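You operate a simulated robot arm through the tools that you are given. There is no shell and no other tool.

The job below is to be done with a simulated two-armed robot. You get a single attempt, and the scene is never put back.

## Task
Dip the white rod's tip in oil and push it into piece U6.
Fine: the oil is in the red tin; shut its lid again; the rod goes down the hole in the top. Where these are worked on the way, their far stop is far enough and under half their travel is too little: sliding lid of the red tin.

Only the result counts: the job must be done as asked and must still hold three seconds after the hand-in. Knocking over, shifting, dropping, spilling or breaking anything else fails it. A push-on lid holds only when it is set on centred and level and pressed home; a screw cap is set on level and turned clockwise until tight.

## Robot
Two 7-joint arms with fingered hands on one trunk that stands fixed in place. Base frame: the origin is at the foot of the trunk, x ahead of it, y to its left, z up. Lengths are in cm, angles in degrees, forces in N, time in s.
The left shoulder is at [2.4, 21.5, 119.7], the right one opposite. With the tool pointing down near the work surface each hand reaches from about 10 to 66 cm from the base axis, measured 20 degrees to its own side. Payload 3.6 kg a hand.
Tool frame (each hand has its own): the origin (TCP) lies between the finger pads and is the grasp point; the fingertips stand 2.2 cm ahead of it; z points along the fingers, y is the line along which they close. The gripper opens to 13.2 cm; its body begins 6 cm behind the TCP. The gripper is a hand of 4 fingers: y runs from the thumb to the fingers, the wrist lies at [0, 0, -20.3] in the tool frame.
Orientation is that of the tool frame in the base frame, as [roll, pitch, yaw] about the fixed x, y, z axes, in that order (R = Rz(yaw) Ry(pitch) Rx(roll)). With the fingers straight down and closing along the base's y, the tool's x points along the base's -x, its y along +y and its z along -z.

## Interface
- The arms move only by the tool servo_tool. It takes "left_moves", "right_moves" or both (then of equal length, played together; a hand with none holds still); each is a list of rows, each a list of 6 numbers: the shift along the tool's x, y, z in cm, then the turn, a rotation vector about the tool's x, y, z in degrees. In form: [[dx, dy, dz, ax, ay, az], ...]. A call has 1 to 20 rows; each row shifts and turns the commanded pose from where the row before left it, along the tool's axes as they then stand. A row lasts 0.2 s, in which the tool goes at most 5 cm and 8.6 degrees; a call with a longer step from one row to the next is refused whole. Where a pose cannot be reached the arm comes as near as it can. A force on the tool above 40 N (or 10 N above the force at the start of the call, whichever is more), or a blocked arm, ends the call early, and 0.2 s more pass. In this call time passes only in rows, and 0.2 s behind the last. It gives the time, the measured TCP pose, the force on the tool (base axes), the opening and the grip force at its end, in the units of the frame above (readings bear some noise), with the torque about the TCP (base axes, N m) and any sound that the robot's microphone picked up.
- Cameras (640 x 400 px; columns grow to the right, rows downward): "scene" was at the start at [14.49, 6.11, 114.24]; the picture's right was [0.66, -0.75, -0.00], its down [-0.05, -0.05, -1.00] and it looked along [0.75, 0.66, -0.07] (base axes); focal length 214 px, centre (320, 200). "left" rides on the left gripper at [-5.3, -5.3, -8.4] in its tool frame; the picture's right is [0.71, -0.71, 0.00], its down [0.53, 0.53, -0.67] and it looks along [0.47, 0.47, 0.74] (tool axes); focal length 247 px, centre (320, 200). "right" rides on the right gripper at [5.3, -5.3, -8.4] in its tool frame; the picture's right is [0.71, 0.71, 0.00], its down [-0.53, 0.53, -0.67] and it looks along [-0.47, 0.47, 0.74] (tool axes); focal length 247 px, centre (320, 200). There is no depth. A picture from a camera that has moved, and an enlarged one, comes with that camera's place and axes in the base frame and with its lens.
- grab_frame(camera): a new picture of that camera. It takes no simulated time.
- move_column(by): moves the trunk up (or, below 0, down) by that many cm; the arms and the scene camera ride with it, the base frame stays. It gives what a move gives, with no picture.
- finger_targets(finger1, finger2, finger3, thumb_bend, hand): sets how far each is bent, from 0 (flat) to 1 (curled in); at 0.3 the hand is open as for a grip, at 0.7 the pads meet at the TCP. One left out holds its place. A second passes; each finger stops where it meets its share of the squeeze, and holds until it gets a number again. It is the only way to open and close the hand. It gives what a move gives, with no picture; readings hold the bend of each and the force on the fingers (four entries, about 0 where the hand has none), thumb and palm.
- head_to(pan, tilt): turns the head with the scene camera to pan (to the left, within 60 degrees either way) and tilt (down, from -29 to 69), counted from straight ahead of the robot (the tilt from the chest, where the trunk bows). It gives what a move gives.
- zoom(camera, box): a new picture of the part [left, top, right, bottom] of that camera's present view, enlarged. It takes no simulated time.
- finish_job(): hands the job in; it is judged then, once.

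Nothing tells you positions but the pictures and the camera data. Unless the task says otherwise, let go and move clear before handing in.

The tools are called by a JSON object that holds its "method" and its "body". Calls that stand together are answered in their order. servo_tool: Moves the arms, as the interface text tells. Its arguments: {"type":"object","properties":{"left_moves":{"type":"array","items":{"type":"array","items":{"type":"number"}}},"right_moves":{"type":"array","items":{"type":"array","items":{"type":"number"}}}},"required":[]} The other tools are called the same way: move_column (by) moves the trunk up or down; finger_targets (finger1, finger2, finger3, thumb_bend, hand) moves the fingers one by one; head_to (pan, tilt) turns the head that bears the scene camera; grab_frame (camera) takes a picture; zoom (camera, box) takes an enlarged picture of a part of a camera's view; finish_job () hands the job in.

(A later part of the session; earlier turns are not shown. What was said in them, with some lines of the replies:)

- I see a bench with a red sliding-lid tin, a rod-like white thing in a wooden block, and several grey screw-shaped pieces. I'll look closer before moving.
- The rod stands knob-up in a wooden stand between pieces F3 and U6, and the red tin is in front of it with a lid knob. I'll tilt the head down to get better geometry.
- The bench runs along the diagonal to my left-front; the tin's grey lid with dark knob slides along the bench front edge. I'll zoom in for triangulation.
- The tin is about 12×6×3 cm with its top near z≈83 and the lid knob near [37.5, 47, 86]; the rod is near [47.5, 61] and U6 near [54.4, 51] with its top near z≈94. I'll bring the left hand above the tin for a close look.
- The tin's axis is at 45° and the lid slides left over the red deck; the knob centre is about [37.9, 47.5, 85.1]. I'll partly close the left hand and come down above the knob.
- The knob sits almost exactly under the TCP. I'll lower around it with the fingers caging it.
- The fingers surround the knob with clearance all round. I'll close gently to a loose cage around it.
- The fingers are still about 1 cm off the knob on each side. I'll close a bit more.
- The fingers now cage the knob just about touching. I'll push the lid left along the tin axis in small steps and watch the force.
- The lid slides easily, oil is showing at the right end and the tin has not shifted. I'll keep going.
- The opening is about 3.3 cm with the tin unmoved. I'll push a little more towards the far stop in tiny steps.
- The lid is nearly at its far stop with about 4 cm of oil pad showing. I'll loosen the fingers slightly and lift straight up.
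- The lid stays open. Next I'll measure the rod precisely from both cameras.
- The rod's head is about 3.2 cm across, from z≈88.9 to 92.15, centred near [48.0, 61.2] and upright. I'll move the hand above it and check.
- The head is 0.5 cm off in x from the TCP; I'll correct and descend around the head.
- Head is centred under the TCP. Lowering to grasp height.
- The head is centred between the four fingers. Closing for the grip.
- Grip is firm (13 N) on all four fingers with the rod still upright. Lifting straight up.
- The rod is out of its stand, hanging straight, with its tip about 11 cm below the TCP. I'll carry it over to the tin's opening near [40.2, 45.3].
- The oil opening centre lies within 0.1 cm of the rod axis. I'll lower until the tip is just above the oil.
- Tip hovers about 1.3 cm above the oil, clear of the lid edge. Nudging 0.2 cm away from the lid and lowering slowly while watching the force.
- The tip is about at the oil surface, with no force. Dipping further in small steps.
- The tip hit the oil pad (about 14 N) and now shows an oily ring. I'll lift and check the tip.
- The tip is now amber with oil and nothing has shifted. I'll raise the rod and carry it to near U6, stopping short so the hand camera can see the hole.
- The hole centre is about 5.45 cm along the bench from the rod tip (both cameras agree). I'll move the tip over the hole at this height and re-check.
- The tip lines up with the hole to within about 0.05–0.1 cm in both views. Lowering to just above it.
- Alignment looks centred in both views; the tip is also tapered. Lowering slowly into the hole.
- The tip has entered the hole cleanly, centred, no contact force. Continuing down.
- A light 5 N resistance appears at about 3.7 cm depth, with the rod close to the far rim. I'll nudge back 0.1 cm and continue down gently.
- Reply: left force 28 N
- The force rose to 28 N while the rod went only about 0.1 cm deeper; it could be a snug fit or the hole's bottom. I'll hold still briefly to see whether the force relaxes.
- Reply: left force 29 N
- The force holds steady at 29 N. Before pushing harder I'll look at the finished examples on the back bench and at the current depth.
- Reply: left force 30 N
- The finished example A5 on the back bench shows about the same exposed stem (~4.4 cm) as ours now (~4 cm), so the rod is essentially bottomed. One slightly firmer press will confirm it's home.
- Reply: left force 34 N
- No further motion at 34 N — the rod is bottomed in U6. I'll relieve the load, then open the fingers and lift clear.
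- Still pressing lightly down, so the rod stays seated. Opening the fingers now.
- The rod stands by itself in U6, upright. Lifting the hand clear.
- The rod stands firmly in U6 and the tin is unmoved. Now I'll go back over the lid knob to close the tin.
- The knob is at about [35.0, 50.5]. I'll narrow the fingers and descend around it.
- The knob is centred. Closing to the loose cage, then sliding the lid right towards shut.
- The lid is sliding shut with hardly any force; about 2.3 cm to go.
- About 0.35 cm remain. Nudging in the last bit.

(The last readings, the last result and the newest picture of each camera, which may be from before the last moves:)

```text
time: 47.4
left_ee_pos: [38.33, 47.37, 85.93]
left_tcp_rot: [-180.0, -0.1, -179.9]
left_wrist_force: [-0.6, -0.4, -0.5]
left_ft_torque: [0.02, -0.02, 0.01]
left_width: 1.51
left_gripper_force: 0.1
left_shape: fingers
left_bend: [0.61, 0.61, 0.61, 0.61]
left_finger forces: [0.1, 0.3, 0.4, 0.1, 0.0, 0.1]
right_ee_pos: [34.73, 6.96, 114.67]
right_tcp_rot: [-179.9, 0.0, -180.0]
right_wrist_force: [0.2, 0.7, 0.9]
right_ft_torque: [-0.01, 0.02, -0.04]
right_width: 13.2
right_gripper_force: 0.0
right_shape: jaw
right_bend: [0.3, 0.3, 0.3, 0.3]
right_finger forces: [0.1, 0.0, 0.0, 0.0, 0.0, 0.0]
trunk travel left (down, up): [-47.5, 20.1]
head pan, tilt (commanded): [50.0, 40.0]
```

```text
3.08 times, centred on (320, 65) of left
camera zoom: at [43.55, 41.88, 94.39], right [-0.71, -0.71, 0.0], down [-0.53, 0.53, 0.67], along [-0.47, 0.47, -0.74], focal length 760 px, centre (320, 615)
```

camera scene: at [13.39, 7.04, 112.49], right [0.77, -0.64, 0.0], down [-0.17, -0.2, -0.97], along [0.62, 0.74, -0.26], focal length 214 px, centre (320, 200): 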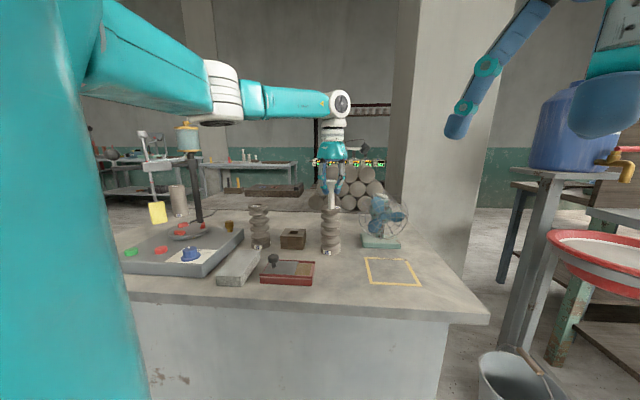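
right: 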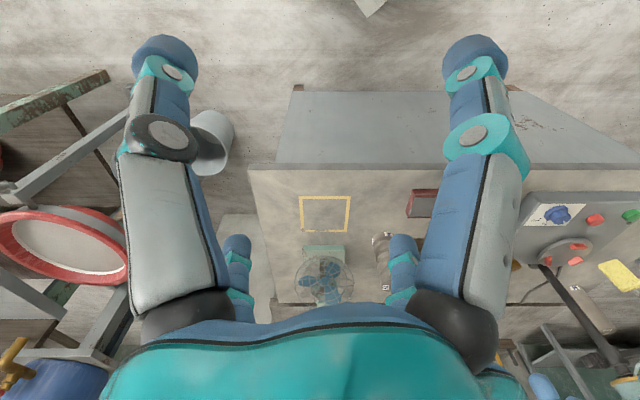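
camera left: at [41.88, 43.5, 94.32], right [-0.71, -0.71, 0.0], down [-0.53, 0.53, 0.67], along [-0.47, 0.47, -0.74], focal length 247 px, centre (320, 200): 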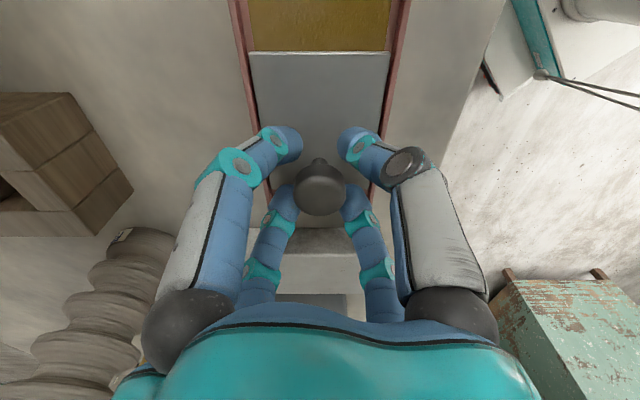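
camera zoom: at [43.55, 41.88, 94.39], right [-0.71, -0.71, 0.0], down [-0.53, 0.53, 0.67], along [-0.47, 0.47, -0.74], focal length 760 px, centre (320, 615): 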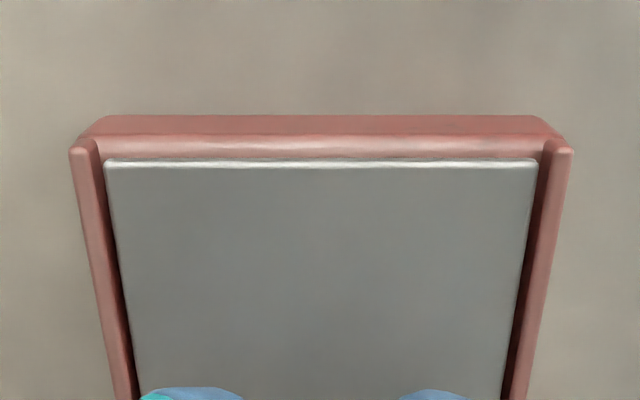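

The knob is back at its original spot. One more tiny nudge to verify it's at the stop.

{"method": "servo_tool", "body": {"left_moves": [[-0.06, -0.06, 0, 0, 0, 0], [-0.06, -0.06, 0, 0, 0, 0]]}}

{"method": "zoom", "body": {"camera": "scene", "box": [250, 120, 330, 180]}}

{"method": "zoom", "body": {"camera": "left", "box": [220, 0, 420, 130]}}

```text
time: 48.0
left_ee_pos: [38.44, 47.22, 86.01]
left_tcp_rot: [179.9, -0.1, 180.0]
left_wrist_force: [-1.2, 1.6, -0.8]
left_ft_torque: [0.01, 0.01, 0.01]
left_width: 1.5
left_gripper_force: 1.0
left_shape: fingers
left_bend: [0.61, 0.6, 0.6, 0.61]
left_finger forces: [0.0, 0.6, 0.8, 0.0, 0.0, 0.0]
right_ee_pos: [34.71, 6.93, 114.57]
right_tcp_rot: [-180.0, -0.2, -179.9]
right_wrist_force: [0.3, 0.6, 0.5]
right_ft_torque: [0.04, 0.02, -0.01]
right_width: 13.21
right_gripper_force: 0.1
right_shape: jaw
right_bend: [0.3, 0.3, 0.3, 0.3]
right_finger forces: [0.0, 0.1, 0.0, 0.0, 0.0, 0.1]
trunk travel left (down, up): [-47.5, 20.1]
head pan, tilt (commanded): [50.0, 40.0]
```

```text
6.67 times, centred on (290, 150) of scene
camera zoom: at [13.05, 6.61, 108.49], right [0.77, -0.64, 0.0], down [-0.41, -0.49, -0.77], along [0.49, 0.59, -0.64], focal length 1430 px, centre (520, 533)
```

zoom: 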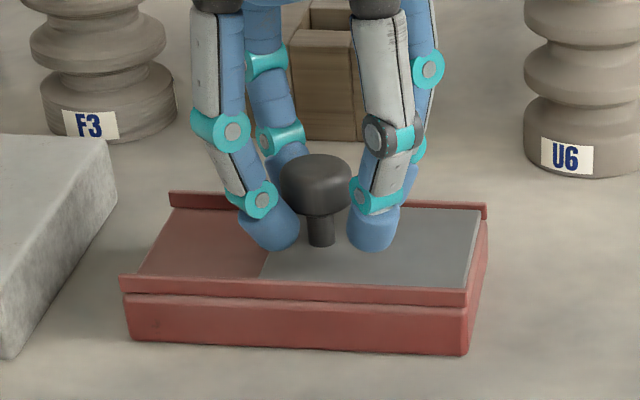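

```text
3.08 times, centred on (320, 65) of left
camera zoom: at [43.68, 41.8, 94.42], right [-0.71, -0.71, 0.0], down [-0.53, 0.53, 0.67], along [-0.47, 0.47, -0.74], focal length 760 px, centre (320, 615)
```

zoom: 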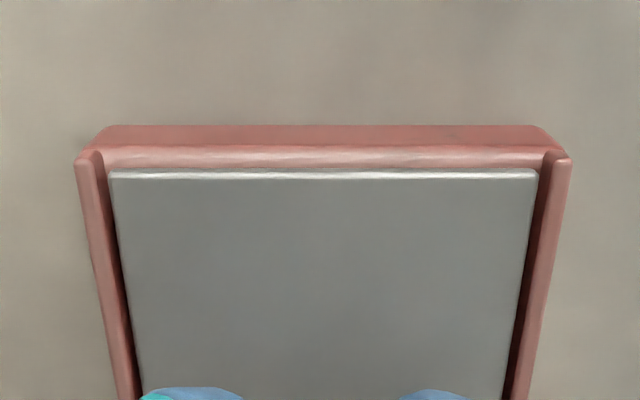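

The lid is at its stop (finger force rising, knob no longer moving), fully shut. Opening the fingers and lifting away.

{"method": "finger_targets", "body": {"hand": "left", "finger1": 0.5, "finger2": 0.5, "finger3": 0.5, "thumb_bend": 0.5}}

{"method": "servo_tool", "body": {"left_moves": [[0, 0, -1, 0, 0, 0], [0, 0, -2, 0, 0, 0], [0, 0, -3, 0, 0, 0], [0, 0, -4, 0, 0, 0], [0, 0, -4, 0, 0, 0], [0, 0, -4, 0, 0, 0], [0, 0, -4, 0, 0, 0], [0, 0, -4, 0, 0, 0]]}}

{"method": "grab_frame", "body": {"camera": "scene"}}

{"method": "zoom", "body": {"camera": "scene", "box": [230, 50, 390, 190]}}

{"method": "zoom", "body": {"camera": "left", "box": [200, 0, 400, 130]}}

```text
time: 49.0
left_ee_pos: [38.33, 47.18, 86.0]
left_tcp_rot: [180.0, -0.1, 180.0]
left_wrist_force: [1.0, 0.7, -0.5]
left_ft_torque: [0.03, 0.02, -0.02]
left_width: 4.02
left_gripper_force: 0.1
left_shape: fingers
left_bend: [0.5, 0.5, 0.5, 0.5]
left_finger forces: [0.0, 0.0, 0.0, 0.1, 0.0, 0.0]
right_ee_pos: [34.72, 6.84, 114.64]
right_tcp_rot: [-180.0, -0.1, 180.0]
right_wrist_force: [-0.1, 0.6, 0.5]
right_ft_torque: [-0.01, 0.01, 0.05]
right_width: 13.2
right_gripper_force: 0.0
right_shape: jaw
right_bend: [0.3, 0.3, 0.3, 0.3]
right_finger forces: [0.0, 0.1, 0.0, 0.0, 0.0, 0.0]
trunk travel left (down, up): [-47.5, 20.1]
head pan, tilt (commanded): [50.0, 40.0]
```

```text
time: 50.8
left_ee_pos: [38.3, 47.57, 111.98]
left_tcp_rot: [179.9, -0.1, -180.0]
left_wrist_force: [0.8, 0.0, 0.2]
left_ft_torque: [-0.01, 0.02, 0.0]
left_width: 4.04
left_gripper_force: 0.0
left_shape: fingers
left_bend: [0.5, 0.5, 0.5, 0.5]
left_finger forces: [0.0, 0.1, 0.0, 0.0, 0.0, 0.0]
right_ee_pos: [34.72, 6.98, 114.57]
right_tcp_rot: [-180.0, -0.1, 180.0]
right_wrist_force: [0.1, 1.5, -0.5]
right_ft_torque: [-0.01, 0.0, -0.01]
right_width: 13.2
right_gripper_force: 0.0
right_shape: jaw
right_bend: [0.3, 0.3, 0.3, 0.3]
right_finger forces: [0.0, 0.0, 0.0, 0.0, 0.0, 0.1]
trunk travel left (down, up): [-47.5, 20.1]
head pan, tilt (commanded): [50.0, 40.0]
```

```text
taken
camera scene: at [13.06, 6.57, 108.49], right [0.77, -0.64, 0.0], down [-0.41, -0.49, -0.77], along [0.49, 0.59, -0.64], focal length 214 px, centre (320, 200)
```

scene: 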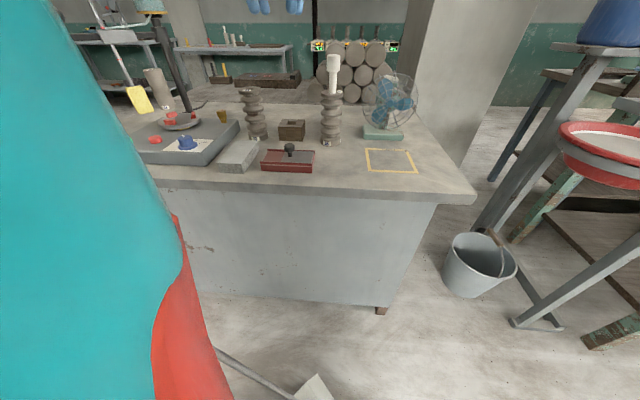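

```text
2.86 times, centred on (310, 120) of scene
camera zoom: at [13.06, 6.57, 108.49], right [0.77, -0.64, 0.0], down [-0.41, -0.49, -0.77], along [0.49, 0.59, -0.64], focal length 613 px, centre (349, 429)
```

zoom: 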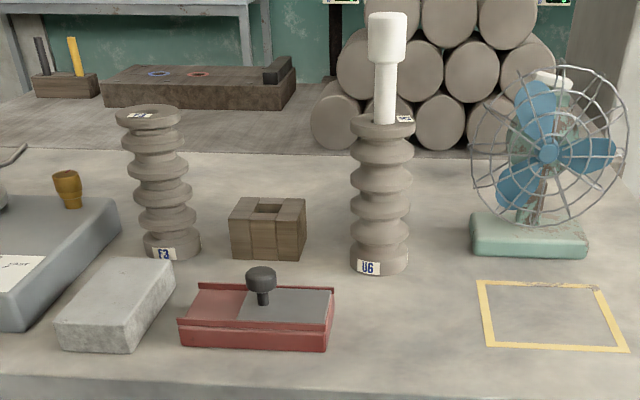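

```text
3.08 times, centred on (300, 65) of left
camera zoom: at [43.61, 42.13, 120.31], right [-0.71, -0.71, 0.0], down [-0.53, 0.53, 0.67], along [-0.47, 0.47, -0.74], focal length 760 px, centre (382, 615)
```

zoom: 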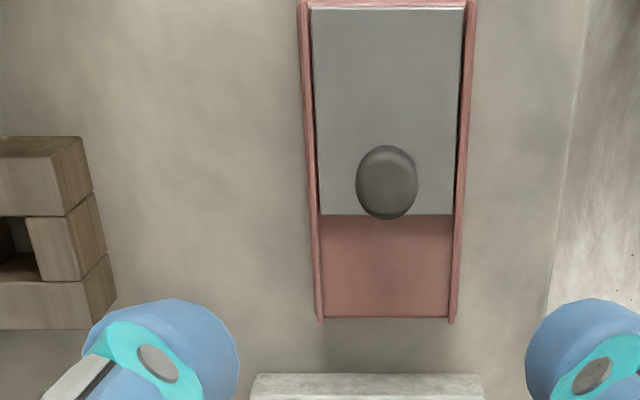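

The tin is shut, the oiled rod stands bottomed and upright in U6 (matching the finished sample's depth), nothing else has moved, and both hands are clear. Handing in.

{"method": "finish_job", "body": {}}

```text
The job is handed in.
```

The oiled rod is standing in the hole in the top of U6, the red tin's lid is shut, and I've handed the job in. I don't have the verdict back yet.

- **Oil:** I slid the tin's lid open about 4 cm of a 4.4 cm travel and pressed the rod's tip onto the oil pad. The tip came out coated in amber.
- **Rod in U6:** It went in freely for about 4 cm, then hit a hard stop. Pressing harder (about 34 N) moved it no further, so I take it to be at the bottom of the hole. About 4 cm of stem still shows below the head. That is close to sample A5 on the back bench, which is how I judged the depth was right.
- **Lid:** It is back at its closed stop, with the knob where it started.
- **Everything else:** In the last pictures the tin, the rod's wooden stand and the other pieces look unmoved. Both hands are clear.
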